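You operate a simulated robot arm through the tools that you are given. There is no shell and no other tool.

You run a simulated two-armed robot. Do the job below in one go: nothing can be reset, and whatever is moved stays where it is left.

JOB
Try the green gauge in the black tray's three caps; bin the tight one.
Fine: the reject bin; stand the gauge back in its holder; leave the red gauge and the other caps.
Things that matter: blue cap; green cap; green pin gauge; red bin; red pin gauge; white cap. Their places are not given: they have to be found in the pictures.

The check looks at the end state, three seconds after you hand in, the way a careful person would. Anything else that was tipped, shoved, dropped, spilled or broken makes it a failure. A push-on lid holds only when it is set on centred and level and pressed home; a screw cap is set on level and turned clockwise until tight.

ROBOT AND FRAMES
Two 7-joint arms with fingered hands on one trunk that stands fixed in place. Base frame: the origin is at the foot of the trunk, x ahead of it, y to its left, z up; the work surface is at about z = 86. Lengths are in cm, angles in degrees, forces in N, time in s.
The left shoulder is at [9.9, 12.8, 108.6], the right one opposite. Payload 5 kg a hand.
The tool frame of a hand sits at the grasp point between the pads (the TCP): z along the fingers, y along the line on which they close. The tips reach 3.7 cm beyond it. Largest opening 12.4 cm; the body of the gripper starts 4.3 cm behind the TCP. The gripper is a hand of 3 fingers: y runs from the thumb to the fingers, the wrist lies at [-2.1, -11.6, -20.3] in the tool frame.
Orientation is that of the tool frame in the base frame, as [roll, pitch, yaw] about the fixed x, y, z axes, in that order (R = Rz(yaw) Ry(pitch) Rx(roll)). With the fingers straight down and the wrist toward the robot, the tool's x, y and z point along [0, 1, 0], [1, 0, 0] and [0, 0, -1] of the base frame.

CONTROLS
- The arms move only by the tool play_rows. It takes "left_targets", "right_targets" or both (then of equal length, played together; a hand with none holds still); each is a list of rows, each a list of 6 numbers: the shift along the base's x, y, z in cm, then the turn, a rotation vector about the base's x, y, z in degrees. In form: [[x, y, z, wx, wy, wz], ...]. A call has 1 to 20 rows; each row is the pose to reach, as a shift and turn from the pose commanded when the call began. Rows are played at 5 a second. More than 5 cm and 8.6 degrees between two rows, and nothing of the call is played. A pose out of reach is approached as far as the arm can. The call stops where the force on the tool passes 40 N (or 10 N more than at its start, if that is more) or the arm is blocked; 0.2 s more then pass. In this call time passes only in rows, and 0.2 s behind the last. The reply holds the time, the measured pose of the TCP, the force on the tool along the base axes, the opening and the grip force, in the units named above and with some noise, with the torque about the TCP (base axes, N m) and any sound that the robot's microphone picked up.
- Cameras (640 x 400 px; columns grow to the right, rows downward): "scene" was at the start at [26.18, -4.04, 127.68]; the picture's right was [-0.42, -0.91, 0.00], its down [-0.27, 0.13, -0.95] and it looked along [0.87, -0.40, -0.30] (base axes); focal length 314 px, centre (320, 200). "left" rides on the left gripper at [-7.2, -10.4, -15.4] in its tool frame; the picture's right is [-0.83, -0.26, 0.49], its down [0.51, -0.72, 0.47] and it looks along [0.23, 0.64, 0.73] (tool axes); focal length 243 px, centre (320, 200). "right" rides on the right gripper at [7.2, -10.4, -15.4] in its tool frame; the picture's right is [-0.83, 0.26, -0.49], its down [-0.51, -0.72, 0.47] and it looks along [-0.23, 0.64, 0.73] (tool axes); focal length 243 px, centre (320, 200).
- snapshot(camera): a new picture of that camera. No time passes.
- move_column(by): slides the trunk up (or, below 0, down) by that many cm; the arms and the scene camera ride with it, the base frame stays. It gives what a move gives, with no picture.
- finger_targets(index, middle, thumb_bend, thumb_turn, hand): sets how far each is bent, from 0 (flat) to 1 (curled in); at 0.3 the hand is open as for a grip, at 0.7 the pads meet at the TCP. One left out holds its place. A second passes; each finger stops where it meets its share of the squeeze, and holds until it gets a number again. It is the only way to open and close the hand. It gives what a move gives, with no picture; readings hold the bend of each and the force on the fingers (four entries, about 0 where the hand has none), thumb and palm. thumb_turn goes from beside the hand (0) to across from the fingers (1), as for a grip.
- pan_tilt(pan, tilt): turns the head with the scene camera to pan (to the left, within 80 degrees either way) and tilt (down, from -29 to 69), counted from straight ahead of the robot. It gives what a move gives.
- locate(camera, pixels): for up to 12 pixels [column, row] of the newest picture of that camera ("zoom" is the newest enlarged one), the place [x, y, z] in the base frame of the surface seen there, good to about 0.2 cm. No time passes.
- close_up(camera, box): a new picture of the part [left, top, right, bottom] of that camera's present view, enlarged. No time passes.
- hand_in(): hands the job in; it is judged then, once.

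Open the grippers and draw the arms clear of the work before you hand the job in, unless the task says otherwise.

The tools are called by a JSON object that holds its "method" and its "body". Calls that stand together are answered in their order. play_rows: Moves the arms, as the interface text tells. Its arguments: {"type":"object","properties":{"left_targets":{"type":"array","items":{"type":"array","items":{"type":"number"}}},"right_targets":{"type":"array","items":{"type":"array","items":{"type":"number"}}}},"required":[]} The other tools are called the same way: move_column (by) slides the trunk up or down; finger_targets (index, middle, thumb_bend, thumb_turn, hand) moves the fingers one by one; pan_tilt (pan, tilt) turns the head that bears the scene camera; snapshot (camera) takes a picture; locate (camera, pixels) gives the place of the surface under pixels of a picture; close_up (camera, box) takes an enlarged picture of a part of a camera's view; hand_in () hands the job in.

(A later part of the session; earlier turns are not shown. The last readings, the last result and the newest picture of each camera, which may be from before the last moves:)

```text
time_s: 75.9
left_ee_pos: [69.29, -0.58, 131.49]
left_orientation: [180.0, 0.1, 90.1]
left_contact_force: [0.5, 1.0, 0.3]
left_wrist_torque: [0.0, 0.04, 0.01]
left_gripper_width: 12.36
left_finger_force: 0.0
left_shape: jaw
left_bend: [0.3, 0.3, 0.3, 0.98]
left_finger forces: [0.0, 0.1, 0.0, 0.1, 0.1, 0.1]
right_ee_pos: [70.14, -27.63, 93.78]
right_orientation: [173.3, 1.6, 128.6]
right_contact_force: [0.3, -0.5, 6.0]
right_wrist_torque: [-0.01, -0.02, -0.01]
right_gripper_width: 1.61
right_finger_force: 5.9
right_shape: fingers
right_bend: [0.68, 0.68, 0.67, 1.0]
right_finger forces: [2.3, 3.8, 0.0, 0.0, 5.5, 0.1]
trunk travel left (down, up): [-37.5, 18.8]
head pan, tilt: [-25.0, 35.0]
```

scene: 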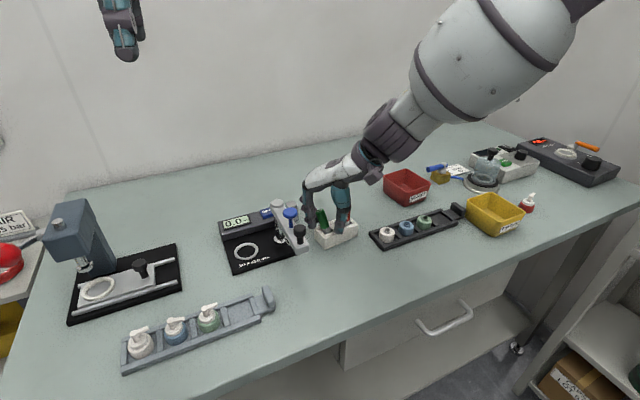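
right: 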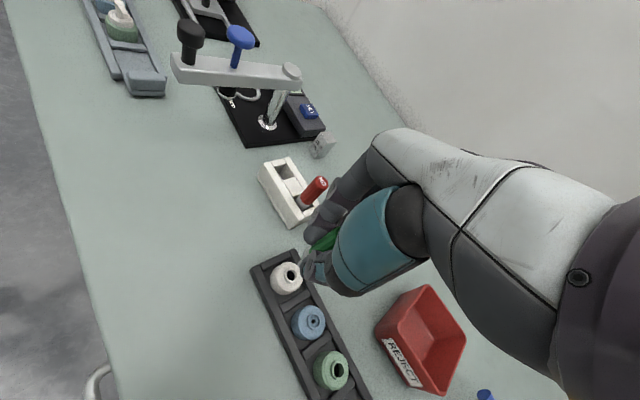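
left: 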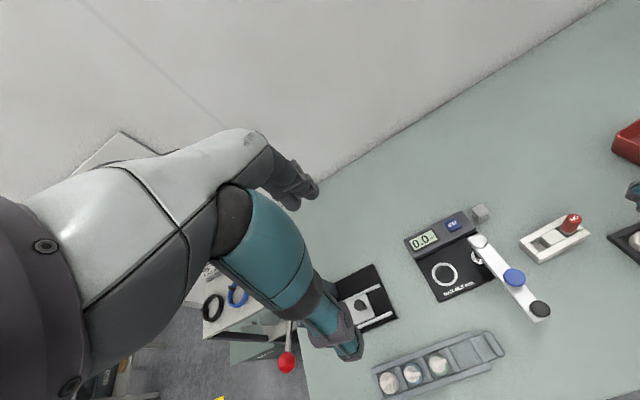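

Seated (6 N). I relieve slightly and look at the tilt before a balanced light release.

{"method": "play_rows", "body": {"right_targets": [[0, 0, 0.08, 0, 0, 0], [0, 0, 0.08, 0, 0, 0]]}}

{"method": "close_up", "body": {"camera": "scene", "box": [312, 203, 352, 248]}}

{"method": "close_up", "body": {"camera": "left", "box": [510, 195, 606, 260]}}

```text
time_s: 76.5
left_ee_pos: [69.37, -0.73, 131.56]
left_orientation: [-179.9, 0.1, 90.1]
left_contact_force: [-0.4, -0.6, 0.2]
left_wrist_torque: [0.02, 0.0, 0.01]
left_gripper_width: 12.35
left_finger_force: 0.0
left_shape: jaw
left_bend: [0.3, 0.3, 0.3, 0.98]
left_finger forces: [0.1, 0.0, 0.0, 0.1, 0.1, 0.0]
right_ee_pos: [70.12, -27.51, 93.65]
right_orientation: [173.3, 1.6, 128.7]
right_contact_force: [-0.4, -0.5, 3.6]
right_wrist_torque: [-0.03, 0.0, 0.0]
right_gripper_width: 1.6
right_finger_force: 6.4
right_shape: fingers
right_bend: [0.68, 0.68, 0.67, 1.0]
right_finger forces: [2.5, 3.8, 0.1, 0.0, 5.2, 0.1]
trunk travel left (down, up): [-37.5, 18.8]
head pan, tilt: [-25.0, 35.0]
```

```text
8.89 times, centred on (332, 226) of scene
```

zoom: 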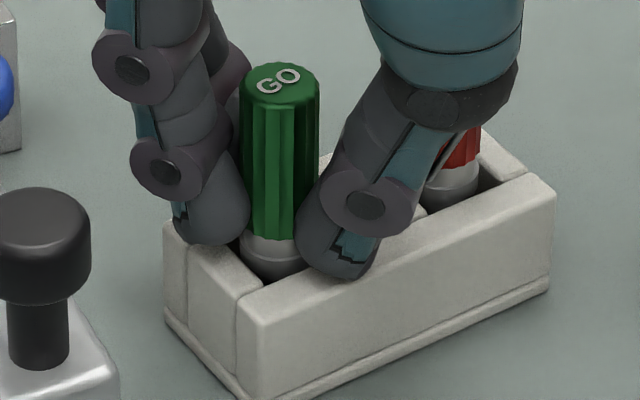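

```text
6.15 times, centred on (558, 228) of left
```

zoom: 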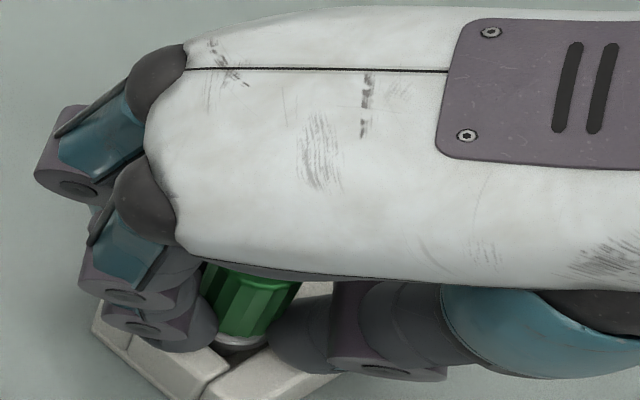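

The gauge leans ~2° toward the thumb. I move the hand 0.15 cm toward the fingers with the tip on the floor, then ease the squeeze.

{"method": "play_rows", "body": {"right_targets": [[0.11, 0.09, 0.02, 0, 0, 0], [0.11, 0.09, 0.02, 0, 0, 0]]}}

{"method": "finger_targets", "body": {"hand": "right", "index": 0.685, "middle": 0.685, "thumb_bend": 0.68}}

{"method": "close_up", "body": {"camera": "scene", "box": [312, 203, 352, 248]}}

```text
time_s: 77.1
left_ee_pos: [69.34, -0.62, 131.5]
left_orientation: [-180.0, 0.0, 90.1]
left_contact_force: [0.5, -0.2, -0.1]
left_wrist_torque: [0.0, 0.02, -0.01]
left_gripper_width: 12.36
left_finger_force: 0.1
left_shape: jaw
left_bend: [0.3, 0.3, 0.3, 0.98]
left_finger forces: [0.0, 0.1, 0.0, 0.1, 0.0, 0.0]
right_ee_pos: [70.3, -27.37, 93.67]
right_orientation: [173.2, 1.7, 128.6]
right_contact_force: [-0.7, -0.6, 3.5]
right_wrist_torque: [0.0, -0.03, 0.01]
right_gripper_width: 1.6
right_finger_force: 6.0
right_shape: fingers
right_bend: [0.68, 0.68, 0.67, 1.0]
right_finger forces: [2.4, 3.6, 0.1, 0.0, 5.8, 0.0]
trunk travel left (down, up): [-37.5, 18.8]
head pan, tilt: [-25.0, 35.0]
```

```text
time_s: 78.1
left_ee_pos: [69.31, -0.66, 131.51]
left_orientation: [180.0, 0.0, 90.1]
left_contact_force: [0.8, 0.2, 0.3]
left_wrist_torque: [0.01, 0.01, 0.0]
left_gripper_width: 12.36
left_finger_force: 0.0
left_shape: jaw
left_bend: [0.3, 0.3, 0.3, 0.98]
left_finger forces: [0.0, 0.0, 0.0, 0.0, 0.0, 0.1]
right_ee_pos: [70.3, -27.43, 93.76]
right_orientation: [173.3, 1.6, 128.7]
right_contact_force: [-0.2, 0.2, 3.0]
right_wrist_torque: [-0.02, -0.01, 0.0]
right_gripper_width: 1.69
right_finger_force: 3.2
right_shape: fingers
right_bend: [0.67, 0.67, 0.67, 1.0]
right_finger forces: [1.5, 2.2, 0.1, 0.0, 3.0, 0.0]
trunk travel left (down, up): [-37.5, 18.8]
head pan, tilt: [-25.0, 35.0]
```

```text
8.89 times, centred on (332, 226) of scene
```

zoom: 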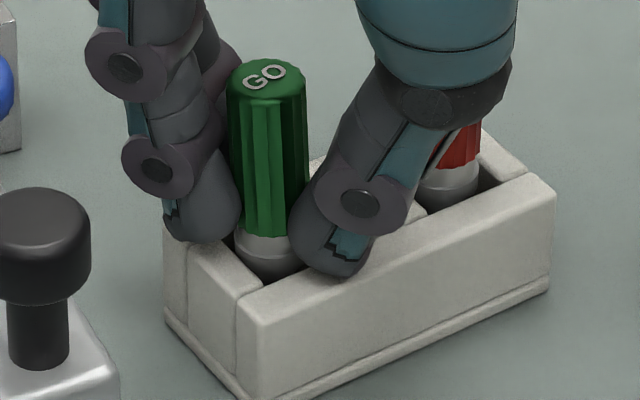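

Upright now (top (267,77), collar (264,262)). I ease further in small balanced steps.

{"method": "finger_targets", "body": {"hand": "right", "index": 0.67, "middle": 0.67, "thumb_bend": 0.667}}

{"method": "close_up", "body": {"camera": "scene", "box": [312, 203, 352, 248]}}

```text
time_s: 79.1
left_ee_pos: [69.31, -0.71, 131.55]
left_orientation: [-180.0, 0.1, 90.1]
left_contact_force: [-0.1, 0.6, 0.2]
left_wrist_torque: [-0.01, -0.01, 0.01]
left_gripper_width: 12.38
left_finger_force: 0.0
left_shape: jaw
left_bend: [0.3, 0.3, 0.3, 0.98]
left_finger forces: [0.0, 0.0, 0.0, 0.1, 0.0, 0.1]
right_ee_pos: [70.28, -27.53, 93.75]
right_orientation: [173.3, 1.6, 128.8]
right_contact_force: [-0.9, 1.0, 2.6]
right_wrist_torque: [-0.01, 0.03, -0.04]
right_gripper_width: 1.8
right_finger_force: 1.9
right_shape: fingers
right_bend: [0.67, 0.67, 0.66, 1.0]
right_finger forces: [1.0, 1.1, 0.1, 0.1, 1.7, 0.0]
trunk travel left (down, up): [-37.5, 18.8]
head pan, tilt: [-25.0, 35.0]
```

```text
8.89 times, centred on (332, 226) of scene
```

zoom: 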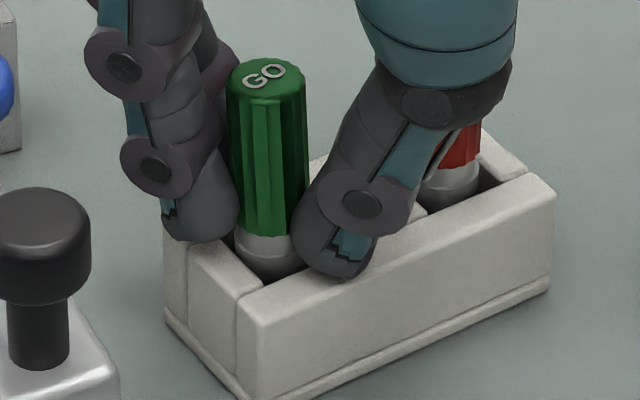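

{"method": "finger_targets", "body": {"hand": "right", "index": 0.66, "middle": 0.66, "thumb_bend": 0.655}}

{"method": "close_up", "body": {"camera": "scene", "box": [312, 203, 352, 248]}}

```text
time_s: 80.1
left_ee_pos: [69.29, -0.66, 131.51]
left_orientation: [179.9, 0.0, 90.1]
left_contact_force: [-0.1, 0.1, 0.2]
left_wrist_torque: [-0.01, 0.04, -0.01]
left_gripper_width: 12.37
left_finger_force: 0.1
left_shape: jaw
left_bend: [0.3, 0.3, 0.3, 0.98]
left_finger forces: [0.1, 0.0, 0.1, 0.0, 0.0, 0.0]
right_ee_pos: [70.32, -27.47, 93.7]
right_orientation: [173.3, 1.6, 128.7]
right_contact_force: [-0.8, 0.3, 1.9]
right_wrist_torque: [0.03, 0.06, 0.0]
right_gripper_width: 1.89
right_finger_force: 1.3
right_shape: fingers
right_bend: [0.66, 0.66, 0.66, 1.0]
right_finger forces: [0.5, 0.4, 0.1, 0.0, 1.9, 0.0]
trunk travel left (down, up): [-37.5, 18.8]
head pan, tilt: [-25.0, 35.0]
```

```text
8.89 times, centred on (332, 226) of scene
```

zoom: 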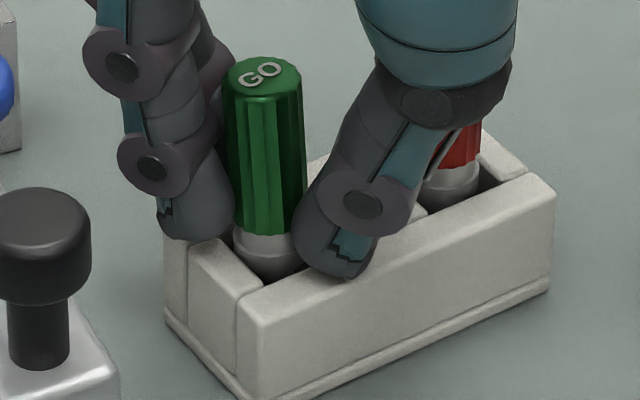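

The thumb (1.9 N) now outweighs the fingers; I retract only the thumb a little.

{"method": "finger_targets", "body": {"hand": "right", "thumb_bend": 0.642}}

{"method": "close_up", "body": {"camera": "scene", "box": [312, 203, 352, 248]}}

```text
time_s: 81.1
left_ee_pos: [69.44, -0.71, 131.5]
left_orientation: [179.9, -0.1, 90.1]
left_contact_force: [0.4, -0.9, 1.0]
left_wrist_torque: [-0.03, 0.04, -0.01]
left_gripper_width: 12.35
left_finger_force: 0.1
left_shape: jaw
left_bend: [0.3, 0.3, 0.3, 0.98]
left_finger forces: [0.1, 0.0, 0.0, 0.0, 0.0, 0.0]
right_ee_pos: [70.29, -27.39, 93.66]
right_orientation: [173.3, 1.6, 128.8]
right_contact_force: [0.7, 0.7, 2.7]
right_wrist_torque: [-0.01, -0.01, 0.0]
right_gripper_width: 1.94
right_finger_force: 1.8
right_shape: fingers
right_bend: [0.66, 0.66, 0.65, 1.0]
right_finger forces: [0.2, 0.3, 0.0, 0.0, 2.1, 0.1]
trunk travel left (down, up): [-37.5, 18.8]
head pan, tilt: [-25.0, 35.0]
```

```text
8.89 times, centred on (332, 226) of scene
```

zoom: 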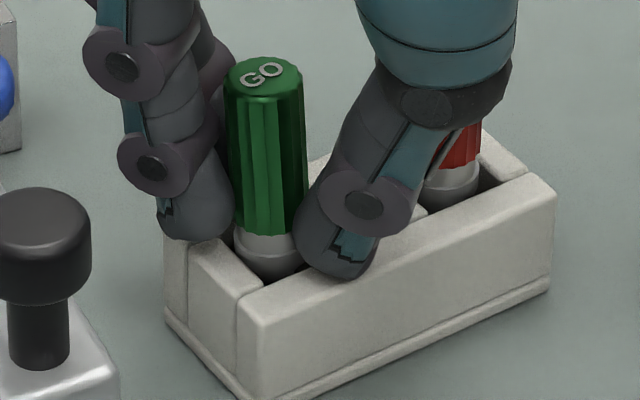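

The thumb load (2.1 N with 2.7 N upward) is its tip resting on the holder, so the gauge is nearly free. I raise 0.15 cm with a tiny nudge to keep the gauge upright.

{"method": "play_rows", "body": {"right_targets": [[-0.04, -0.03, 0.08, 0, 0, 0], [-0.07, -0.06, 0.15, 0, 0, 0], [-0.07, -0.06, 0.15, 0, 0, 0]]}}

{"method": "close_up", "body": {"camera": "scene", "box": [312, 203, 352, 248]}}

```text
time_s: 81.9
left_ee_pos: [69.4, -0.71, 131.42]
left_orientation: [-180.0, 0.0, 90.1]
left_contact_force: [-0.1, -0.1, -0.6]
left_wrist_torque: [-0.01, 0.01, -0.02]
left_gripper_width: 12.35
left_finger_force: 0.0
left_shape: jaw
left_bend: [0.3, 0.3, 0.3, 0.98]
left_finger forces: [0.1, 0.1, 0.0, 0.0, 0.1, 0.1]
right_ee_pos: [70.25, -27.46, 93.75]
right_orientation: [173.3, 1.5, 128.6]
right_contact_force: [-0.6, 0.0, 0.8]
right_wrist_torque: [-0.01, 0.02, 0.02]
right_gripper_width: 2.11
right_finger_force: 0.1
right_shape: fingers
right_bend: [0.66, 0.66, 0.64, 1.0]
right_finger forces: [0.0, 0.0, 0.0, 0.1, 0.0, 0.0]
trunk travel left (down, up): [-37.5, 18.8]
head pan, tilt: [-25.0, 35.0]
```

```text
8.89 times, centred on (332, 226) of scene
```

zoom: 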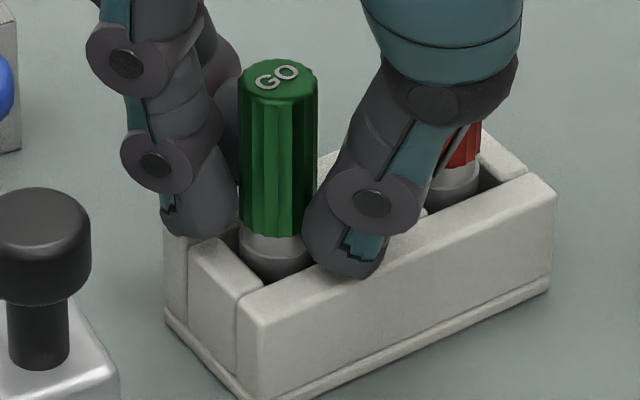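

The gauge stands upright and free, all finger forces zero. I raise 0.3 cm, then open both sides so the tips don't press the holder.

{"method": "play_rows", "body": {"right_targets": [[0, 0, 0.15, 0, 0, 0], [0, 0, 0.3, 0, 0, 0], [0, 0, 0.3, 0, 0, 0]]}}

{"method": "finger_targets", "body": {"hand": "right", "index": 0.62, "middle": 0.62, "thumb_bend": 0.61}}

{"method": "close_up", "body": {"camera": "scene", "box": [312, 203, 352, 248]}}

```text
time_s: 82.7
left_ee_pos: [69.42, -0.64, 131.45]
left_orientation: [-180.0, 0.0, 90.1]
left_contact_force: [-0.1, -0.4, 0.1]
left_wrist_torque: [-0.02, 0.0, 0.01]
left_gripper_width: 12.37
left_finger_force: 0.1
left_shape: jaw
left_bend: [0.3, 0.3, 0.3, 0.98]
left_finger forces: [0.0, 0.1, 0.1, 0.0, 0.0, 0.0]
right_ee_pos: [70.11, -27.4, 94.21]
right_orientation: [173.3, 1.6, 128.7]
right_contact_force: [0.2, -0.1, 0.5]
right_wrist_torque: [-0.01, 0.0, 0.05]
right_gripper_width: 2.11
right_finger_force: 0.1
right_shape: fingers
right_bend: [0.66, 0.66, 0.64, 1.0]
right_finger forces: [0.0, 0.0, 0.1, 0.0, 0.0, 0.0]
trunk travel left (down, up): [-37.5, 18.8]
head pan, tilt: [-25.0, 35.0]
```

```text
time_s: 83.7
left_ee_pos: [69.39, -0.67, 131.46]
left_orientation: [179.9, 0.0, 90.1]
left_contact_force: [-0.2, 0.4, -0.7]
left_wrist_torque: [0.02, -0.01, 0.0]
left_gripper_width: 12.33
left_finger_force: 0.0
left_shape: jaw
left_bend: [0.3, 0.3, 0.3, 0.98]
left_finger forces: [0.1, 0.1, 0.0, 0.0, 0.1, 0.0]
right_ee_pos: [70.11, -27.39, 94.11]
right_orientation: [173.3, 1.6, 128.7]
right_contact_force: [-0.5, 0.5, 0.5]
right_wrist_torque: [-0.01, -0.02, 0.03]
right_gripper_width: 3.15
right_finger_force: 0.0
right_shape: fingers
right_bend: [0.62, 0.62, 0.61, 1.0]
right_finger forces: [0.1, 0.0, 0.1, 0.1, 0.0, 0.1]
trunk travel left (down, up): [-37.5, 18.8]
head pan, tilt: [-25.0, 35.0]
```

```text
8.89 times, centred on (332, 226) of scene
```

zoom: 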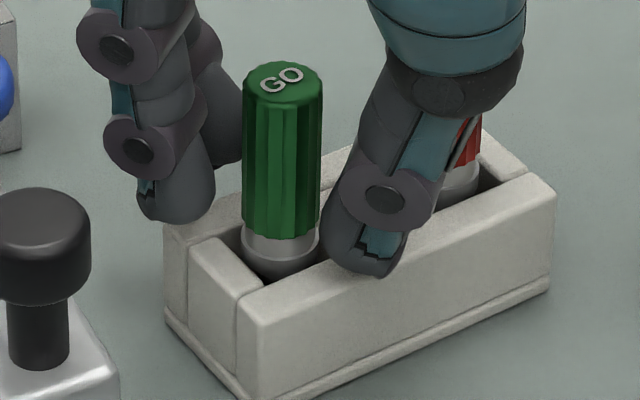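

The gauge stands free and upright. I raise the hand straight up, slowly at first, to clear it, then level the hand.

{"method": "play_rows", "body": {"right_targets": [[0, 0, 0.5, 0, 0, 0], [0, 0, 1, 0, 0, 0], [0, 0, 1.7, 0, 0, 0], [0, 0, 2.5, 0, 0, 0], [0, 0, 3.5, 0, 0, 0], [0, 0, 5, 0, 0, 0], [0, 0, 7, 0, 0, 0], [-1, -2, 9, -1.5, 3, 0], [-2, -4, 9, -3, 6.3, 0], [-2, -4, 9, -3, 6.3, 0]]}}

{"method": "close_up", "body": {"camera": "scene", "box": [302, 193, 366, 248]}}

{"method": "close_up", "body": {"camera": "left", "box": [510, 195, 606, 260]}}

```text
time_s: 85.9
left_ee_pos: [69.38, -0.65, 131.49]
left_orientation: [-179.9, 0.0, 90.1]
left_contact_force: [-0.3, -0.6, -0.3]
left_wrist_torque: [0.0, 0.01, 0.02]
left_gripper_width: 12.35
left_finger_force: 0.1
left_shape: jaw
left_bend: [0.3, 0.3, 0.3, 0.98]
left_finger forces: [0.0, 0.0, 0.0, 0.1, 0.1, 0.1]
right_ee_pos: [68.04, -31.39, 103.13]
right_orientation: [-179.8, -0.1, 128.8]
right_contact_force: [-0.4, 0.0, 0.8]
right_wrist_torque: [0.0, -0.01, -0.02]
right_gripper_width: 3.19
right_finger_force: 0.0
right_shape: fingers
right_bend: [0.62, 0.62, 0.61, 1.0]
right_finger forces: [0.0, 0.1, 0.0, 0.0, 0.0, 0.1]
trunk travel left (down, up): [-37.5, 18.8]
head pan, tilt: [-25.0, 35.0]
```

```text
7.27 times, centred on (334, 220) of scene
```

zoom: 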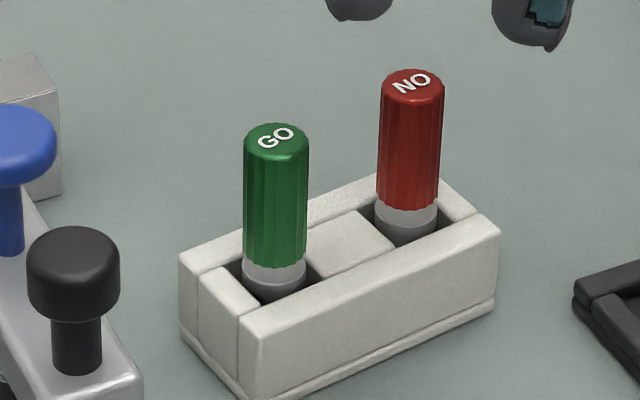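

```text
6.15 times, centred on (558, 228) of left
```

zoom: 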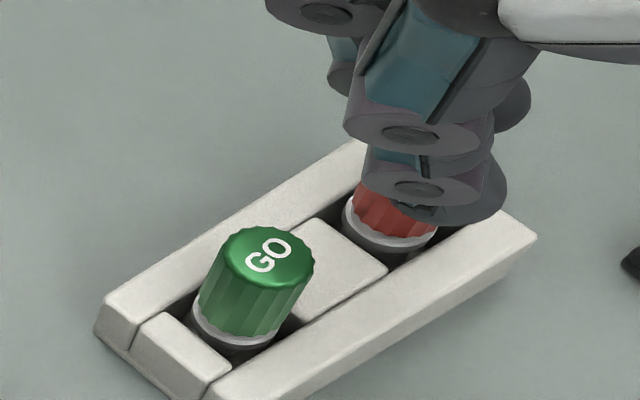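

The green gauge stands upright in its holder as at the start; red is untouched. Now for the blue cap: I move over it while turning the hand to yaw ~105°, so that the fingers straddle the tray rails, clear of the white and green caps.

{"method": "play_rows", "body": {"right_targets": [[-0.5, -3, 0, 0, 0, -4], [-1, -6, 0, 0, 0, -8], [-1.6, -9, 0, 0, 0, -13], [-2.2, -12, 0, 0, 0, -18], [-2.65, -14.05, -1.5, 0, 0, -24], [-2.65, -14.05, -3, 0, 0, -24], [-2.65, -14.05, -3, 0, 0, -24]]}}

{"method": "close_up", "body": {"camera": "scene", "box": [364, 180, 444, 250]}}

{"method": "snapshot", "body": {"camera": "right"}}

```text
time_s: 87.5
left_ee_pos: [69.37, -0.73, 131.54]
left_orientation: [179.9, 0.0, 90.1]
left_contact_force: [0.5, 0.6, 0.6]
left_wrist_torque: [-0.02, 0.01, -0.03]
left_gripper_width: 12.36
left_finger_force: 0.0
left_shape: jaw
left_bend: [0.3, 0.3, 0.3, 0.98]
left_finger forces: [0.1, 0.1, 0.0, 0.1, 0.1, 0.0]
right_ee_pos: [65.56, -45.59, 100.11]
right_orientation: [-179.9, 0.0, 104.8]
right_contact_force: [0.2, -0.2, 0.2]
right_wrist_torque: [0.02, -0.02, -0.01]
right_gripper_width: 3.17
right_finger_force: 0.2
right_shape: fingers
right_bend: [0.62, 0.62, 0.61, 1.0]
right_finger forces: [0.1, 0.0, 0.0, 0.1, 0.0, 0.0]
trunk travel left (down, up): [-37.5, 18.8]
head pan, tilt: [-25.0, 35.0]
```

```text
5.71 times, centred on (404, 215) of scene
```

zoom: 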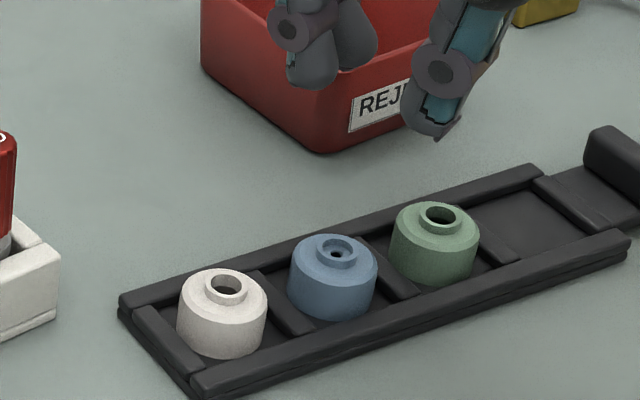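

```text
taken
```

right: 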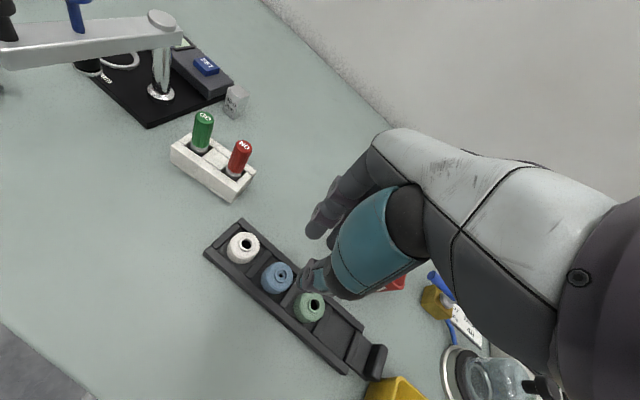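

Level at yaw 105° over the blue cap. I measure the blue cap's body, neck and the rail heights now.

{"method": "close_up", "body": {"camera": "scene", "box": [390, 208, 426, 244]}}

{"method": "locate", "body": {"camera": "scene", "pixels": [[407, 228]]}}

```text
11.11 times, centred on (408, 226) of scene
```

zoom: 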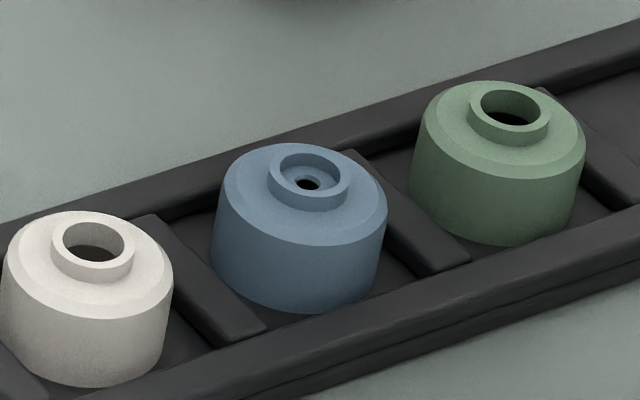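

```text
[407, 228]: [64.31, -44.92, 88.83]
```

{"method": "locate", "body": {"camera": "zoom", "pixels": [[270, 180], [347, 195], [308, 205], [308, 146], [222, 190], [385, 210], [290, 240], [290, 300], [300, 335], [225, 320], [190, 190], [350, 160]]}}

```text
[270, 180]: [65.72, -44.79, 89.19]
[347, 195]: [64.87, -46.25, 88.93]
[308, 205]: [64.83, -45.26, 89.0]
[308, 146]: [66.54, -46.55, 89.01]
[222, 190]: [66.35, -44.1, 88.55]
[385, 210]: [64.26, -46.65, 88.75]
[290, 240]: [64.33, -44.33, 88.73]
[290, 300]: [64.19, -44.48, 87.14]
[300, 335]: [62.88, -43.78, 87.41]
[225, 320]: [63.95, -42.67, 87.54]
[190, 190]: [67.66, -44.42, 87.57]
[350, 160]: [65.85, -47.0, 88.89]
```

The blue cap is centred at about (65.3,-45.45), diameter 3.3, body up to z 88.7, rails at 87.5. I open to a ~5 cm gap, centre, and descend to TCP z≈94.

{"method": "finger_targets", "body": {"hand": "right", "index": 0.555, "middle": 0.555, "thumb_bend": 0.555}}

{"method": "play_rows", "body": {"right_targets": [[-0.2, 0.1, -2, 0, 0, 0], [-0.2, 0.1, -4, 0, 0, 0], [-0.2, 0.1, -6, 0, 0, 0], [-0.2, 0.1, -6, 0, 0, 0]]}}

{"method": "close_up", "body": {"camera": "scene", "box": [374, 190, 438, 246]}}

{"method": "close_up", "body": {"camera": "right", "box": [230, 190, 390, 330]}}

```text
time_s: 88.5
left_ee_pos: [69.32, -0.79, 131.45]
left_orientation: [-180.0, -0.1, 90.1]
left_contact_force: [0.1, -0.3, 0.0]
left_wrist_torque: [-0.03, 0.02, 0.01]
left_gripper_width: 12.36
left_finger_force: 0.1
left_shape: jaw
left_bend: [0.3, 0.3, 0.3, 0.98]
left_finger forces: [0.0, 0.1, 0.1, 0.0, 0.0, 0.0]
right_ee_pos: [65.53, -45.58, 100.06]
right_orientation: [-179.9, -0.1, 104.8]
right_contact_force: [-0.1, -0.4, -0.2]
right_wrist_torque: [0.03, 0.0, 0.03]
right_gripper_width: 5.13
right_finger_force: 0.0
right_shape: fingers
right_bend: [0.55, 0.55, 0.55, 1.0]
right_finger forces: [0.0, 0.0, 0.1, 0.0, 0.0, 0.0]
trunk travel left (down, up): [-37.5, 18.8]
head pan, tilt: [-25.0, 35.0]
```

```text
time_s: 89.5
left_ee_pos: [69.41, -0.71, 131.54]
left_orientation: [180.0, 0.0, 90.1]
left_contact_force: [-0.1, 0.3, -0.3]
left_wrist_torque: [-0.06, 0.03, 0.0]
left_gripper_width: 12.36
left_finger_force: 0.0
left_shape: jaw
left_bend: [0.3, 0.3, 0.3, 0.98]
left_finger forces: [0.1, 0.0, 0.1, 0.0, 0.0, 0.1]
right_ee_pos: [65.39, -45.54, 94.2]
right_orientation: [-180.0, -0.1, 104.8]
right_contact_force: [-0.4, 0.2, -0.1]
right_wrist_torque: [-0.02, 0.01, 0.01]
right_gripper_width: 5.13
right_finger_force: 0.1
right_shape: fingers
right_bend: [0.55, 0.55, 0.55, 1.0]
right_finger forces: [0.0, 0.1, 0.0, 0.1, 0.1, 0.1]
trunk travel left (down, up): [-37.5, 18.8]
head pan, tilt: [-25.0, 35.0]
```

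```text
7.14 times, centred on (406, 218) of scene
```

zoom: 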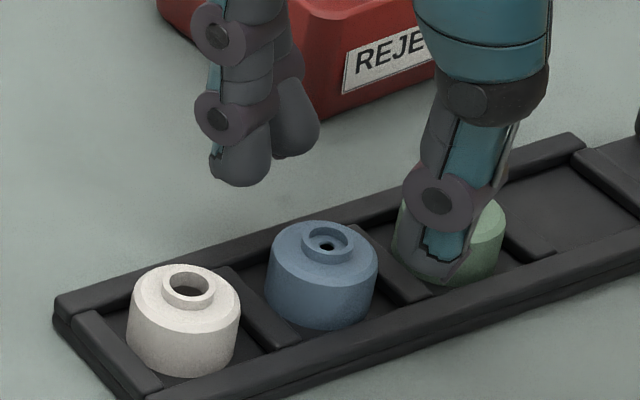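

```text
2.86 times, centred on (310, 260) of right
```

zoom: 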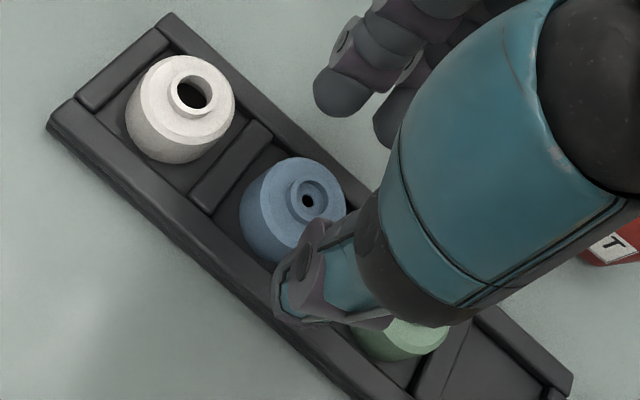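

I check the thumb and finger tip positions relative to the cap.

{"method": "close_up", "body": {"camera": "scene", "box": [374, 190, 438, 246]}}

{"method": "locate", "body": {"camera": "zoom", "pixels": [[440, 275], [445, 240], [425, 260], [240, 180], [240, 160], [300, 150], [220, 165], [460, 255]]}}

```text
7.14 times, centred on (406, 218) of scene
```

zoom: 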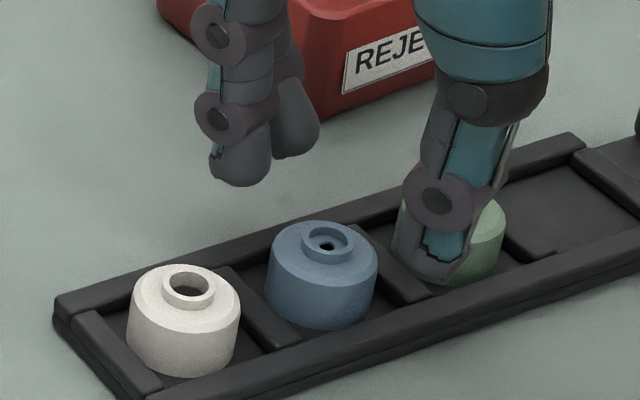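

```text
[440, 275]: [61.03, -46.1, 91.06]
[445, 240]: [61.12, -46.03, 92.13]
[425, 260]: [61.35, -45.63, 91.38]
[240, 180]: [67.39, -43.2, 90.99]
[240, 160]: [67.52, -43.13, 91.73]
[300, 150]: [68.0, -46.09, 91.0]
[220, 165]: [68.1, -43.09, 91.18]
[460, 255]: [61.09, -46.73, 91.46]
```

Tips are ~3.4 cm below the TCP and straddle the cap. I nudge +0.12 in y and descend to TCP z≈91.2 (tips ~87.8).

{"method": "play_rows", "body": {"right_targets": [[0, 0.12, -0.8, 0, 0, 0], [0, 0.12, -1.6, 0, 0, 0], [0, 0.12, -2.4, 0, 0, 0], [0, 0.12, -2.9, 0, 0, 0], [0, 0.12, -2.9, 0, 0, 0]]}}

{"method": "close_up", "body": {"camera": "scene", "box": [374, 190, 438, 246]}}

{"method": "close_up", "body": {"camera": "right", "box": [230, 190, 390, 330]}}

```text
time_s: 90.7
left_ee_pos: [69.34, -0.75, 131.48]
left_orientation: [-180.0, 0.0, 90.1]
left_contact_force: [0.1, -0.9, -0.5]
left_wrist_torque: [-0.02, 0.01, -0.04]
left_gripper_width: 12.35
left_finger_force: 0.0
left_shape: jaw
left_bend: [0.3, 0.3, 0.3, 0.98]
left_finger forces: [0.0, 0.0, 0.1, 0.1, 0.0, 0.0]
right_ee_pos: [65.37, -45.17, 91.48]
right_orientation: [179.9, 0.0, 104.8]
right_contact_force: [-0.4, -1.4, 12.7]
right_wrist_torque: [0.24, -0.39, -0.02]
right_gripper_width: 5.12
right_finger_force: 6.0
right_shape: fingers
right_bend: [0.55, 0.55, 0.55, 1.0]
right_finger forces: [12.6, 0.0, 0.1, 0.0, 0.0, 0.1]
trunk travel left (down, up): [-37.5, 18.8]
head pan, tilt: [-25.0, 35.0]
```

```text
7.14 times, centred on (406, 218) of scene
```

zoom: 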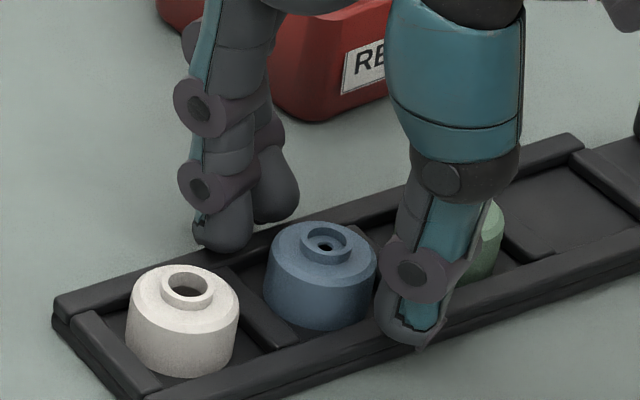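

```text
2.86 times, centred on (310, 260) of right
```

zoom: 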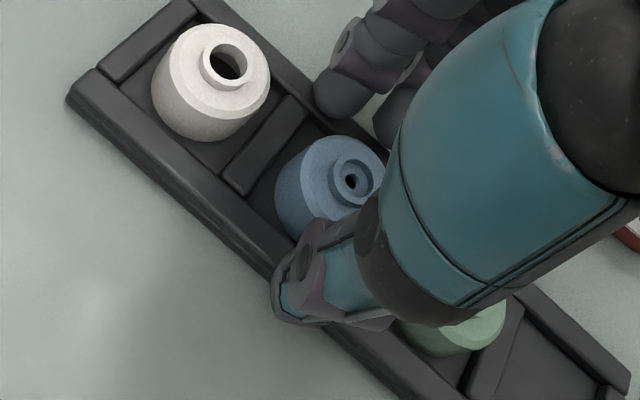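

The index tip is resting on the back rail (12.6 N). I raise 0.25 cm and recheck.

{"method": "play_rows", "body": {"right_targets": [[0, 0, 0.15, 0, 0, 0], [0, 0, 0.25, 0, 0, 0], [0, 0, 0.25, 0, 0, 0]]}}

{"method": "close_up", "body": {"camera": "scene", "box": [374, 190, 438, 246]}}

{"method": "locate", "body": {"camera": "zoom", "pixels": [[220, 240], [275, 215], [410, 335], [322, 240], [280, 250], [375, 270], [345, 240]]}}

```text
time_s: 91.5
left_ee_pos: [69.39, -0.8, 131.51]
left_orientation: [-180.0, 0.0, 90.2]
left_contact_force: [0.2, 0.0, -0.6]
left_wrist_torque: [-0.01, -0.03, -0.02]
left_gripper_width: 12.36
left_finger_force: 0.0
left_shape: jaw
left_bend: [0.3, 0.3, 0.3, 0.98]
left_finger forces: [0.1, 0.0, 0.0, 0.1, 0.0, 0.0]
right_ee_pos: [65.28, -45.23, 91.5]
right_orientation: [-179.8, -0.1, 104.9]
right_contact_force: [1.1, -0.1, 1.0]
right_wrist_torque: [0.01, 0.0, -0.04]
right_gripper_width: 5.19
right_finger_force: 0.5
right_shape: fingers
right_bend: [0.55, 0.55, 0.55, 1.0]
right_finger forces: [0.6, 0.1, 0.1, 0.1, 0.1, 0.0]
trunk travel left (down, up): [-37.5, 18.8]
head pan, tilt: [-25.0, 35.0]
```

```text
7.14 times, centred on (406, 218) of scene
```

zoom: 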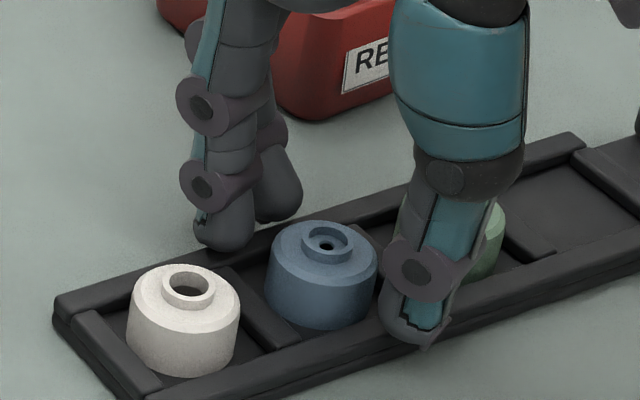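

```text
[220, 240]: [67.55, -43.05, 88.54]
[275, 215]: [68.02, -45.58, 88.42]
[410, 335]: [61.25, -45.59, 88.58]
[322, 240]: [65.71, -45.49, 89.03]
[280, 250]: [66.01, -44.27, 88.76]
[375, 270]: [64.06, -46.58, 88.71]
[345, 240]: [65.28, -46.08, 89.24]
```

Touch is nearly gone (0.6 N). I close gradually on the blue cap's body.

{"method": "finger_targets", "body": {"hand": "right", "index": 0.6, "middle": 0.6, "thumb_bend": 0.6}}

{"method": "close_up", "body": {"camera": "scene", "box": [374, 190, 438, 246]}}

{"method": "close_up", "body": {"camera": "right", "box": [230, 190, 390, 330]}}

```text
time_s: 92.5
left_ee_pos: [69.3, -0.82, 131.57]
left_orientation: [-180.0, 0.0, 90.1]
left_contact_force: [-0.9, 0.0, -0.6]
left_wrist_torque: [0.01, 0.02, -0.02]
left_gripper_width: 12.33
left_finger_force: 0.0
left_shape: jaw
left_bend: [0.3, 0.3, 0.3, 0.98]
left_finger forces: [0.0, 0.0, 0.1, 0.0, 0.0, 0.1]
right_ee_pos: [65.34, -45.19, 91.59]
right_orientation: [-179.9, -0.1, 104.9]
right_contact_force: [-0.9, 0.0, 0.4]
right_wrist_torque: [0.0, 0.01, 0.0]
right_gripper_width: 3.75
right_finger_force: 0.4
right_shape: fingers
right_bend: [0.6, 0.6, 0.6, 1.0]
right_finger forces: [0.0, 0.0, 0.0, 0.0, 0.5, 0.0]
trunk travel left (down, up): [-37.5, 18.8]
head pan, tilt: [-25.0, 35.0]
```

```text
7.14 times, centred on (406, 218) of scene
```

zoom: 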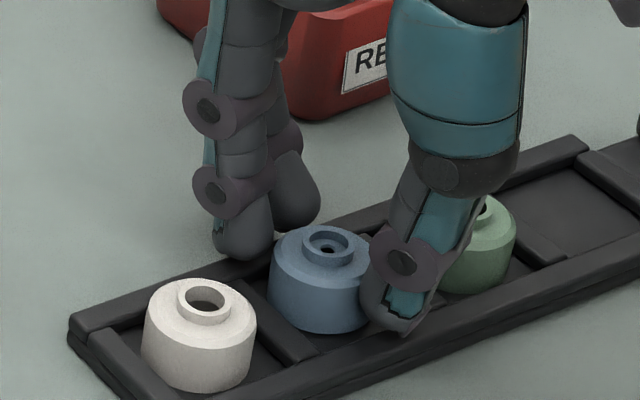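

```text
2.86 times, centred on (310, 260) of right
```

zoom: 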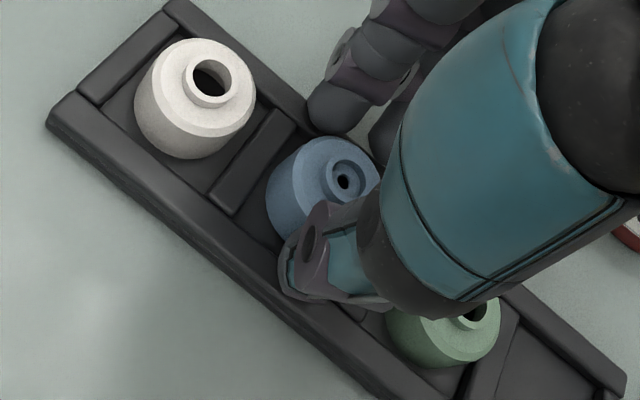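

Closing dragged the tray ~0.6 cm toward the robot: the finger tips were still rubbing the back rail. I stop and raise 0.3 cm before closing more.

{"method": "play_rows", "body": {"right_targets": [[0, 0, 0.15, 0, 0, 0], [0, 0, 0.3, 0, 0, 0], [0, 0, 0.3, 0, 0, 0]]}}

{"method": "close_up", "body": {"camera": "scene", "box": [388, 200, 428, 240]}}

{"method": "locate", "body": {"camera": "zoom", "pixels": [[190, 250], [290, 190], [320, 240], [360, 300], [220, 290], [340, 270], [430, 350], [130, 290], [255, 240]]}}

```text
time_s: 93.3
left_ee_pos: [69.32, -0.69, 131.5]
left_orientation: [-179.9, 0.0, 90.0]
left_contact_force: [0.4, 0.0, 0.2]
left_wrist_torque: [0.0, 0.01, 0.01]
left_gripper_width: 12.37
left_finger_force: 0.1
left_shape: jaw
left_bend: [0.3, 0.3, 0.3, 0.98]
left_finger forces: [0.1, 0.0, 0.1, 0.0, 0.0, 0.1]
right_ee_pos: [65.4, -45.26, 91.78]
right_orientation: [-179.8, 0.0, 104.8]
right_contact_force: [0.0, -0.1, 0.0]
right_wrist_torque: [-0.03, 0.01, -0.01]
right_gripper_width: 3.72
right_finger_force: 0.3
right_shape: fingers
right_bend: [0.6, 0.6, 0.6, 1.0]
right_finger forces: [0.1, 0.0, 0.0, 0.1, 0.0, 0.0]
trunk travel left (down, up): [-37.5, 18.8]
head pan, tilt: [-25.0, 35.0]
```

```text
10.00 times, centred on (408, 220) of scene
```

zoom: 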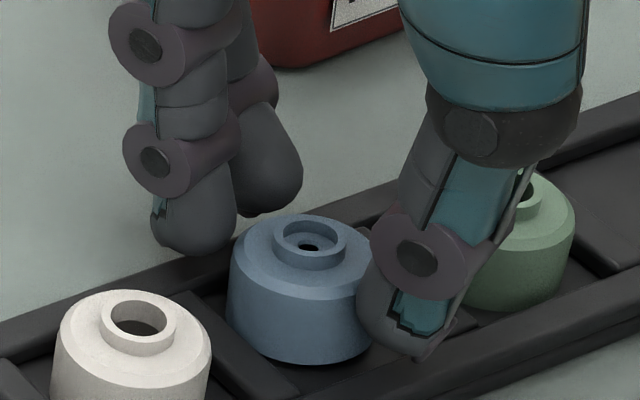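

```text
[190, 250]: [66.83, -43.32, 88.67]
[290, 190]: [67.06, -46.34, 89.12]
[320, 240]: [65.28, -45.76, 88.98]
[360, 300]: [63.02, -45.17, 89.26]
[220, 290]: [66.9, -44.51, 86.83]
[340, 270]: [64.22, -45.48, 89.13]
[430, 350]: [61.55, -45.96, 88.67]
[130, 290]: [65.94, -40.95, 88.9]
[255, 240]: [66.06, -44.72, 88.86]
```

Free now, but the pads are near the cap's shoulder. I lower in small steps to just above the rail before closing.

{"method": "play_rows", "body": {"right_targets": [[0, 0, -0.1, 0, 0, 0], [0, 0, -0.1, 0, 0, 0]]}}

{"method": "play_rows", "body": {"right_targets": [[0, 0, -0.08, 0, 0, 0], [0, 0, -0.08, 0, 0, 0]]}}

{"method": "close_up", "body": {"camera": "scene", "box": [388, 200, 428, 240]}}

```text
time_s: 93.9
left_ee_pos: [69.39, -0.82, 131.51]
left_orientation: [-180.0, 0.1, 90.1]
left_contact_force: [0.2, 0.0, -0.3]
left_wrist_torque: [0.01, 0.03, -0.04]
left_gripper_width: 12.36
left_finger_force: 0.0
left_shape: jaw
left_bend: [0.3, 0.3, 0.3, 0.98]
left_finger forces: [0.0, 0.1, 0.0, 0.0, 0.0, 0.0]
right_ee_pos: [65.32, -45.38, 91.75]
right_orientation: [-179.8, 0.0, 104.9]
right_contact_force: [-0.4, -0.6, 0.2]
right_wrist_torque: [-0.02, 0.04, -0.01]
right_gripper_width: 3.75
right_finger_force: 0.2
right_shape: fingers
right_bend: [0.6, 0.6, 0.6, 1.0]
right_finger forces: [0.0, 0.1, 0.0, 0.1, 0.2, 0.0]
trunk travel left (down, up): [-37.5, 18.8]
head pan, tilt: [-25.0, 35.0]
```

```text
time_s: 94.5
left_ee_pos: [69.36, -0.69, 131.5]
left_orientation: [179.9, 0.0, 90.1]
left_contact_force: [0.0, 0.2, 0.6]
left_wrist_torque: [-0.02, 0.0, -0.02]
left_gripper_width: 12.37
left_finger_force: 0.1
left_shape: jaw
left_bend: [0.3, 0.3, 0.3, 0.98]
left_finger forces: [0.1, 0.0, 0.0, 0.0, 0.0, 0.0]
right_ee_pos: [65.43, -45.28, 91.63]
right_orientation: [-179.9, -0.1, 104.7]
right_contact_force: [0.1, -0.4, -0.4]
right_wrist_torque: [0.01, 0.05, 0.03]
right_gripper_width: 3.73
right_finger_force: 0.0
right_shape: fingers
right_bend: [0.6, 0.6, 0.6, 1.0]
right_finger forces: [0.0, 0.1, 0.1, 0.0, 0.3, 0.0]
trunk travel left (down, up): [-37.5, 18.8]
head pan, tilt: [-25.0, 35.0]
```

```text
10.00 times, centred on (408, 220) of scene
```

zoom: 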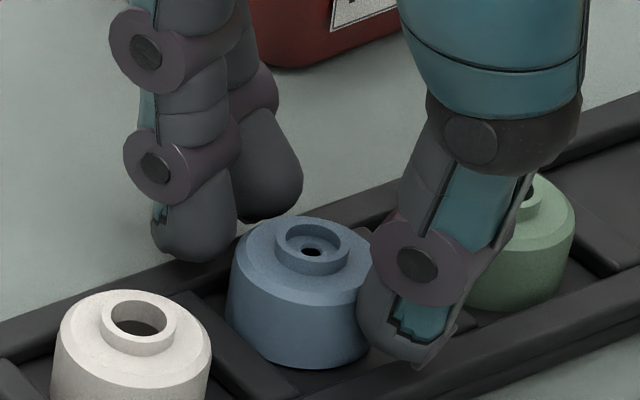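

The thumb is touching the cap's edge while the fingers are still away: tray and cap moved toward the thumb. I locate the cap's neck to recentre.

{"method": "play_rows", "body": {"right_targets": [[0, 0, 0.2, 0, 0, 0], [0, 0, 0.2, 0, 0, 0]]}}

{"method": "close_up", "body": {"camera": "scene", "box": [388, 200, 428, 240]}}

{"method": "locate", "body": {"camera": "zoom", "pixels": [[276, 236], [345, 252], [310, 268], [310, 216], [276, 250], [345, 240], [235, 250], [100, 310], [180, 330], [310, 355], [15, 340], [590, 110]]}}

```text
time_s: 95.1
left_ee_pos: [69.37, -0.72, 131.49]
left_orientation: [179.9, 0.0, 90.1]
left_contact_force: [0.1, 0.0, -0.2]
left_wrist_torque: [-0.03, 0.04, 0.0]
left_gripper_width: 12.36
left_finger_force: 0.0
left_shape: jaw
left_bend: [0.3, 0.3, 0.3, 0.98]
left_finger forces: [0.0, 0.0, 0.0, 0.0, 0.1, 0.0]
right_ee_pos: [65.34, -45.23, 91.79]
right_orientation: [-179.9, 0.0, 104.9]
right_contact_force: [-0.7, 0.8, 0.0]
right_wrist_torque: [-0.02, 0.03, 0.03]
right_gripper_width: 3.74
right_finger_force: 0.0
right_shape: fingers
right_bend: [0.6, 0.6, 0.6, 1.0]
right_finger forces: [0.0, 0.1, 0.0, 0.1, 0.1, 0.1]
trunk travel left (down, up): [-37.5, 18.8]
head pan, tilt: [-25.0, 35.0]
```

```text
10.00 times, centred on (408, 220) of scene
```

zoom: 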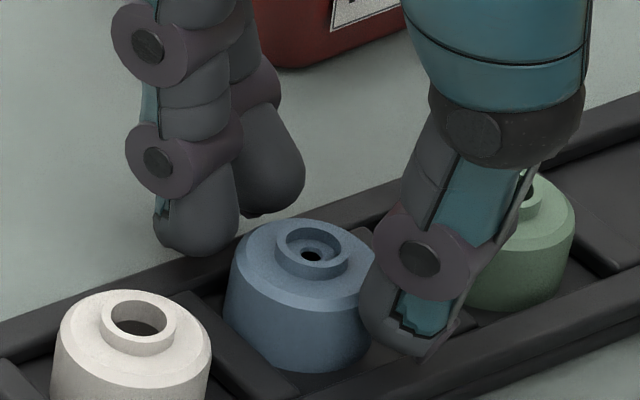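

```text
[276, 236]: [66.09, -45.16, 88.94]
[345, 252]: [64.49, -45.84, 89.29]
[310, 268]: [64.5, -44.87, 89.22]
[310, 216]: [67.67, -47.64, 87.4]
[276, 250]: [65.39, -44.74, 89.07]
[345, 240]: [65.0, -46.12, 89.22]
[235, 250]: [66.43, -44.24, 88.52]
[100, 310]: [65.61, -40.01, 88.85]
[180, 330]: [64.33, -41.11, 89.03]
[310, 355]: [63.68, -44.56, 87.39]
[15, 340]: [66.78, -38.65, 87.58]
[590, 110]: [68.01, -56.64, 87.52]
```

The blue cap may be slightly tipped in its pocket. I open and raise the hand 3 cm to look at it clearly.

{"method": "finger_targets", "body": {"hand": "right", "index": 0.56, "middle": 0.56, "thumb_bend": 0.56}}

{"method": "play_rows", "body": {"right_targets": [[0, 0, 0.7, 0, 0, 0], [0, 0, 1.6, 0, 0, 0], [0, 0, 3, 0, 0, 0], [0, 0, 4.5, 0, 0, 0], [0, 0, 4.5, 0, 0, 0]]}}

{"method": "close_up", "body": {"camera": "scene", "box": [370, 203, 442, 253]}}

{"method": "close_up", "body": {"camera": "right", "box": [200, 180, 400, 340]}}

```text
time_s: 96.1
left_ee_pos: [69.32, -0.71, 131.49]
left_orientation: [180.0, -0.1, 90.1]
left_contact_force: [0.4, 0.7, 0.0]
left_wrist_torque: [0.0, 0.01, 0.0]
left_gripper_width: 12.38
left_finger_force: 0.0
left_shape: jaw
left_bend: [0.3, 0.3, 0.3, 0.98]
left_finger forces: [0.0, 0.0, 0.0, 0.1, 0.1, 0.0]
right_ee_pos: [65.23, -45.3, 91.75]
right_orientation: [-180.0, 0.0, 104.8]
right_contact_force: [-0.3, -0.3, 0.8]
right_wrist_torque: [0.0, -0.04, -0.02]
right_gripper_width: 4.84
right_finger_force: 0.1
right_shape: fingers
right_bend: [0.56, 0.56, 0.56, 1.0]
right_finger forces: [0.1, 0.0, 0.1, 0.0, 0.0, 0.1]
trunk travel left (down, up): [-37.5, 18.8]
head pan, tilt: [-25.0, 35.0]
```

```text
time_s: 97.3
left_ee_pos: [69.34, -0.82, 131.48]
left_orientation: [180.0, 0.1, 90.1]
left_contact_force: [1.1, -0.1, -0.5]
left_wrist_torque: [0.01, 0.03, 0.01]
left_gripper_width: 12.38
left_finger_force: 0.1
left_shape: jaw
left_bend: [0.3, 0.3, 0.3, 0.98]
left_finger forces: [0.0, 0.0, 0.0, 0.0, 0.0, 0.1]
right_ee_pos: [65.5, -45.3, 96.2]
right_orientation: [-179.9, -0.1, 104.8]
right_contact_force: [0.0, 0.0, 0.0]
right_wrist_torque: [0.0, 0.03, -0.01]
right_gripper_width: 4.84
right_finger_force: 0.1
right_shape: fingers
right_bend: [0.56, 0.56, 0.56, 1.0]
right_finger forces: [0.0, 0.0, 0.0, 0.0, 0.1, 0.0]
trunk travel left (down, up): [-37.5, 18.8]
head pan, tilt: [-25.0, 35.0]
```

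```text
8.00 times, centred on (406, 228) of scene
```

zoom: 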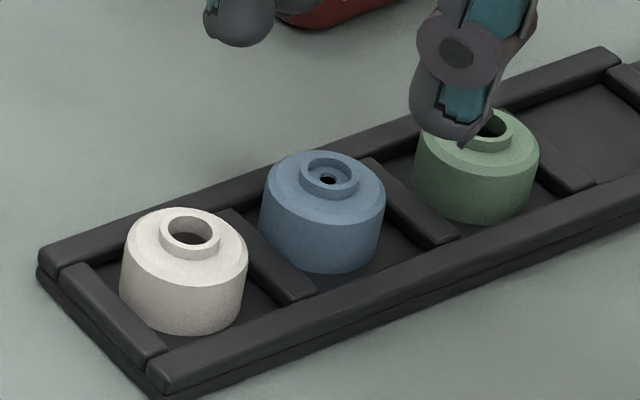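

```text
2.50 times, centred on (300, 260) of right
```

zoom: 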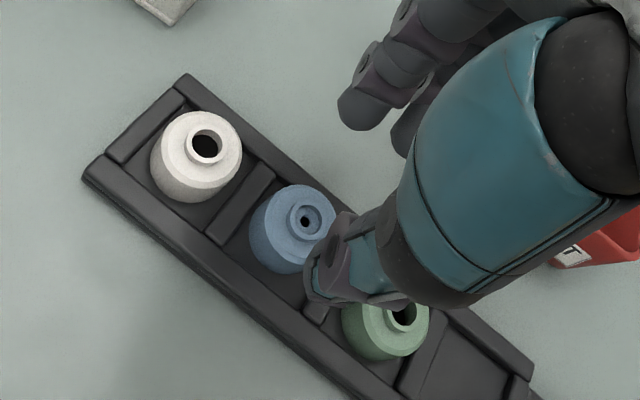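

The blue cap sits level; the tray has shifted slightly. I locate the cap and tray corners now.

{"method": "close_up", "body": {"camera": "scene", "box": [370, 203, 442, 253]}}

{"method": "locate", "body": {"camera": "zoom", "pixels": [[303, 172], [357, 188], [330, 197], [304, 184], [357, 176], [264, 192], [383, 208], [45, 248], [158, 372], [608, 52], [320, 270], [240, 165]]}}

```text
8.00 times, centred on (406, 228) of scene
```

zoom: 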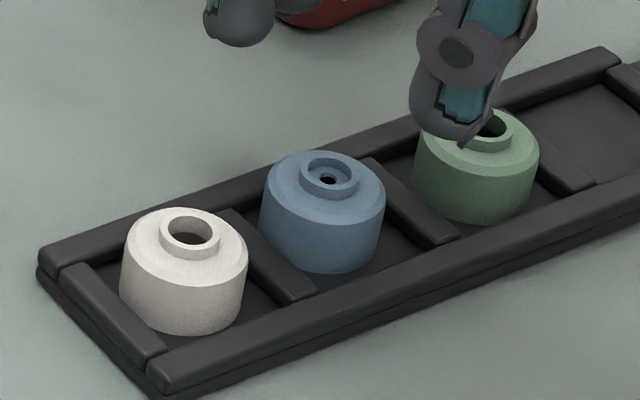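

```text
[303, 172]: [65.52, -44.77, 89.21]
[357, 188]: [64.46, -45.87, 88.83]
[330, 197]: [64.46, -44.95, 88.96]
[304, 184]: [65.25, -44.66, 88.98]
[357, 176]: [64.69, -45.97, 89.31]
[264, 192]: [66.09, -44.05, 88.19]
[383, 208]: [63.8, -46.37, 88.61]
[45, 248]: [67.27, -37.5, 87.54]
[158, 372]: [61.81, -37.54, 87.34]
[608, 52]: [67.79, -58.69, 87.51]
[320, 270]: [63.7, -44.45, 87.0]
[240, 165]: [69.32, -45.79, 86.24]
```

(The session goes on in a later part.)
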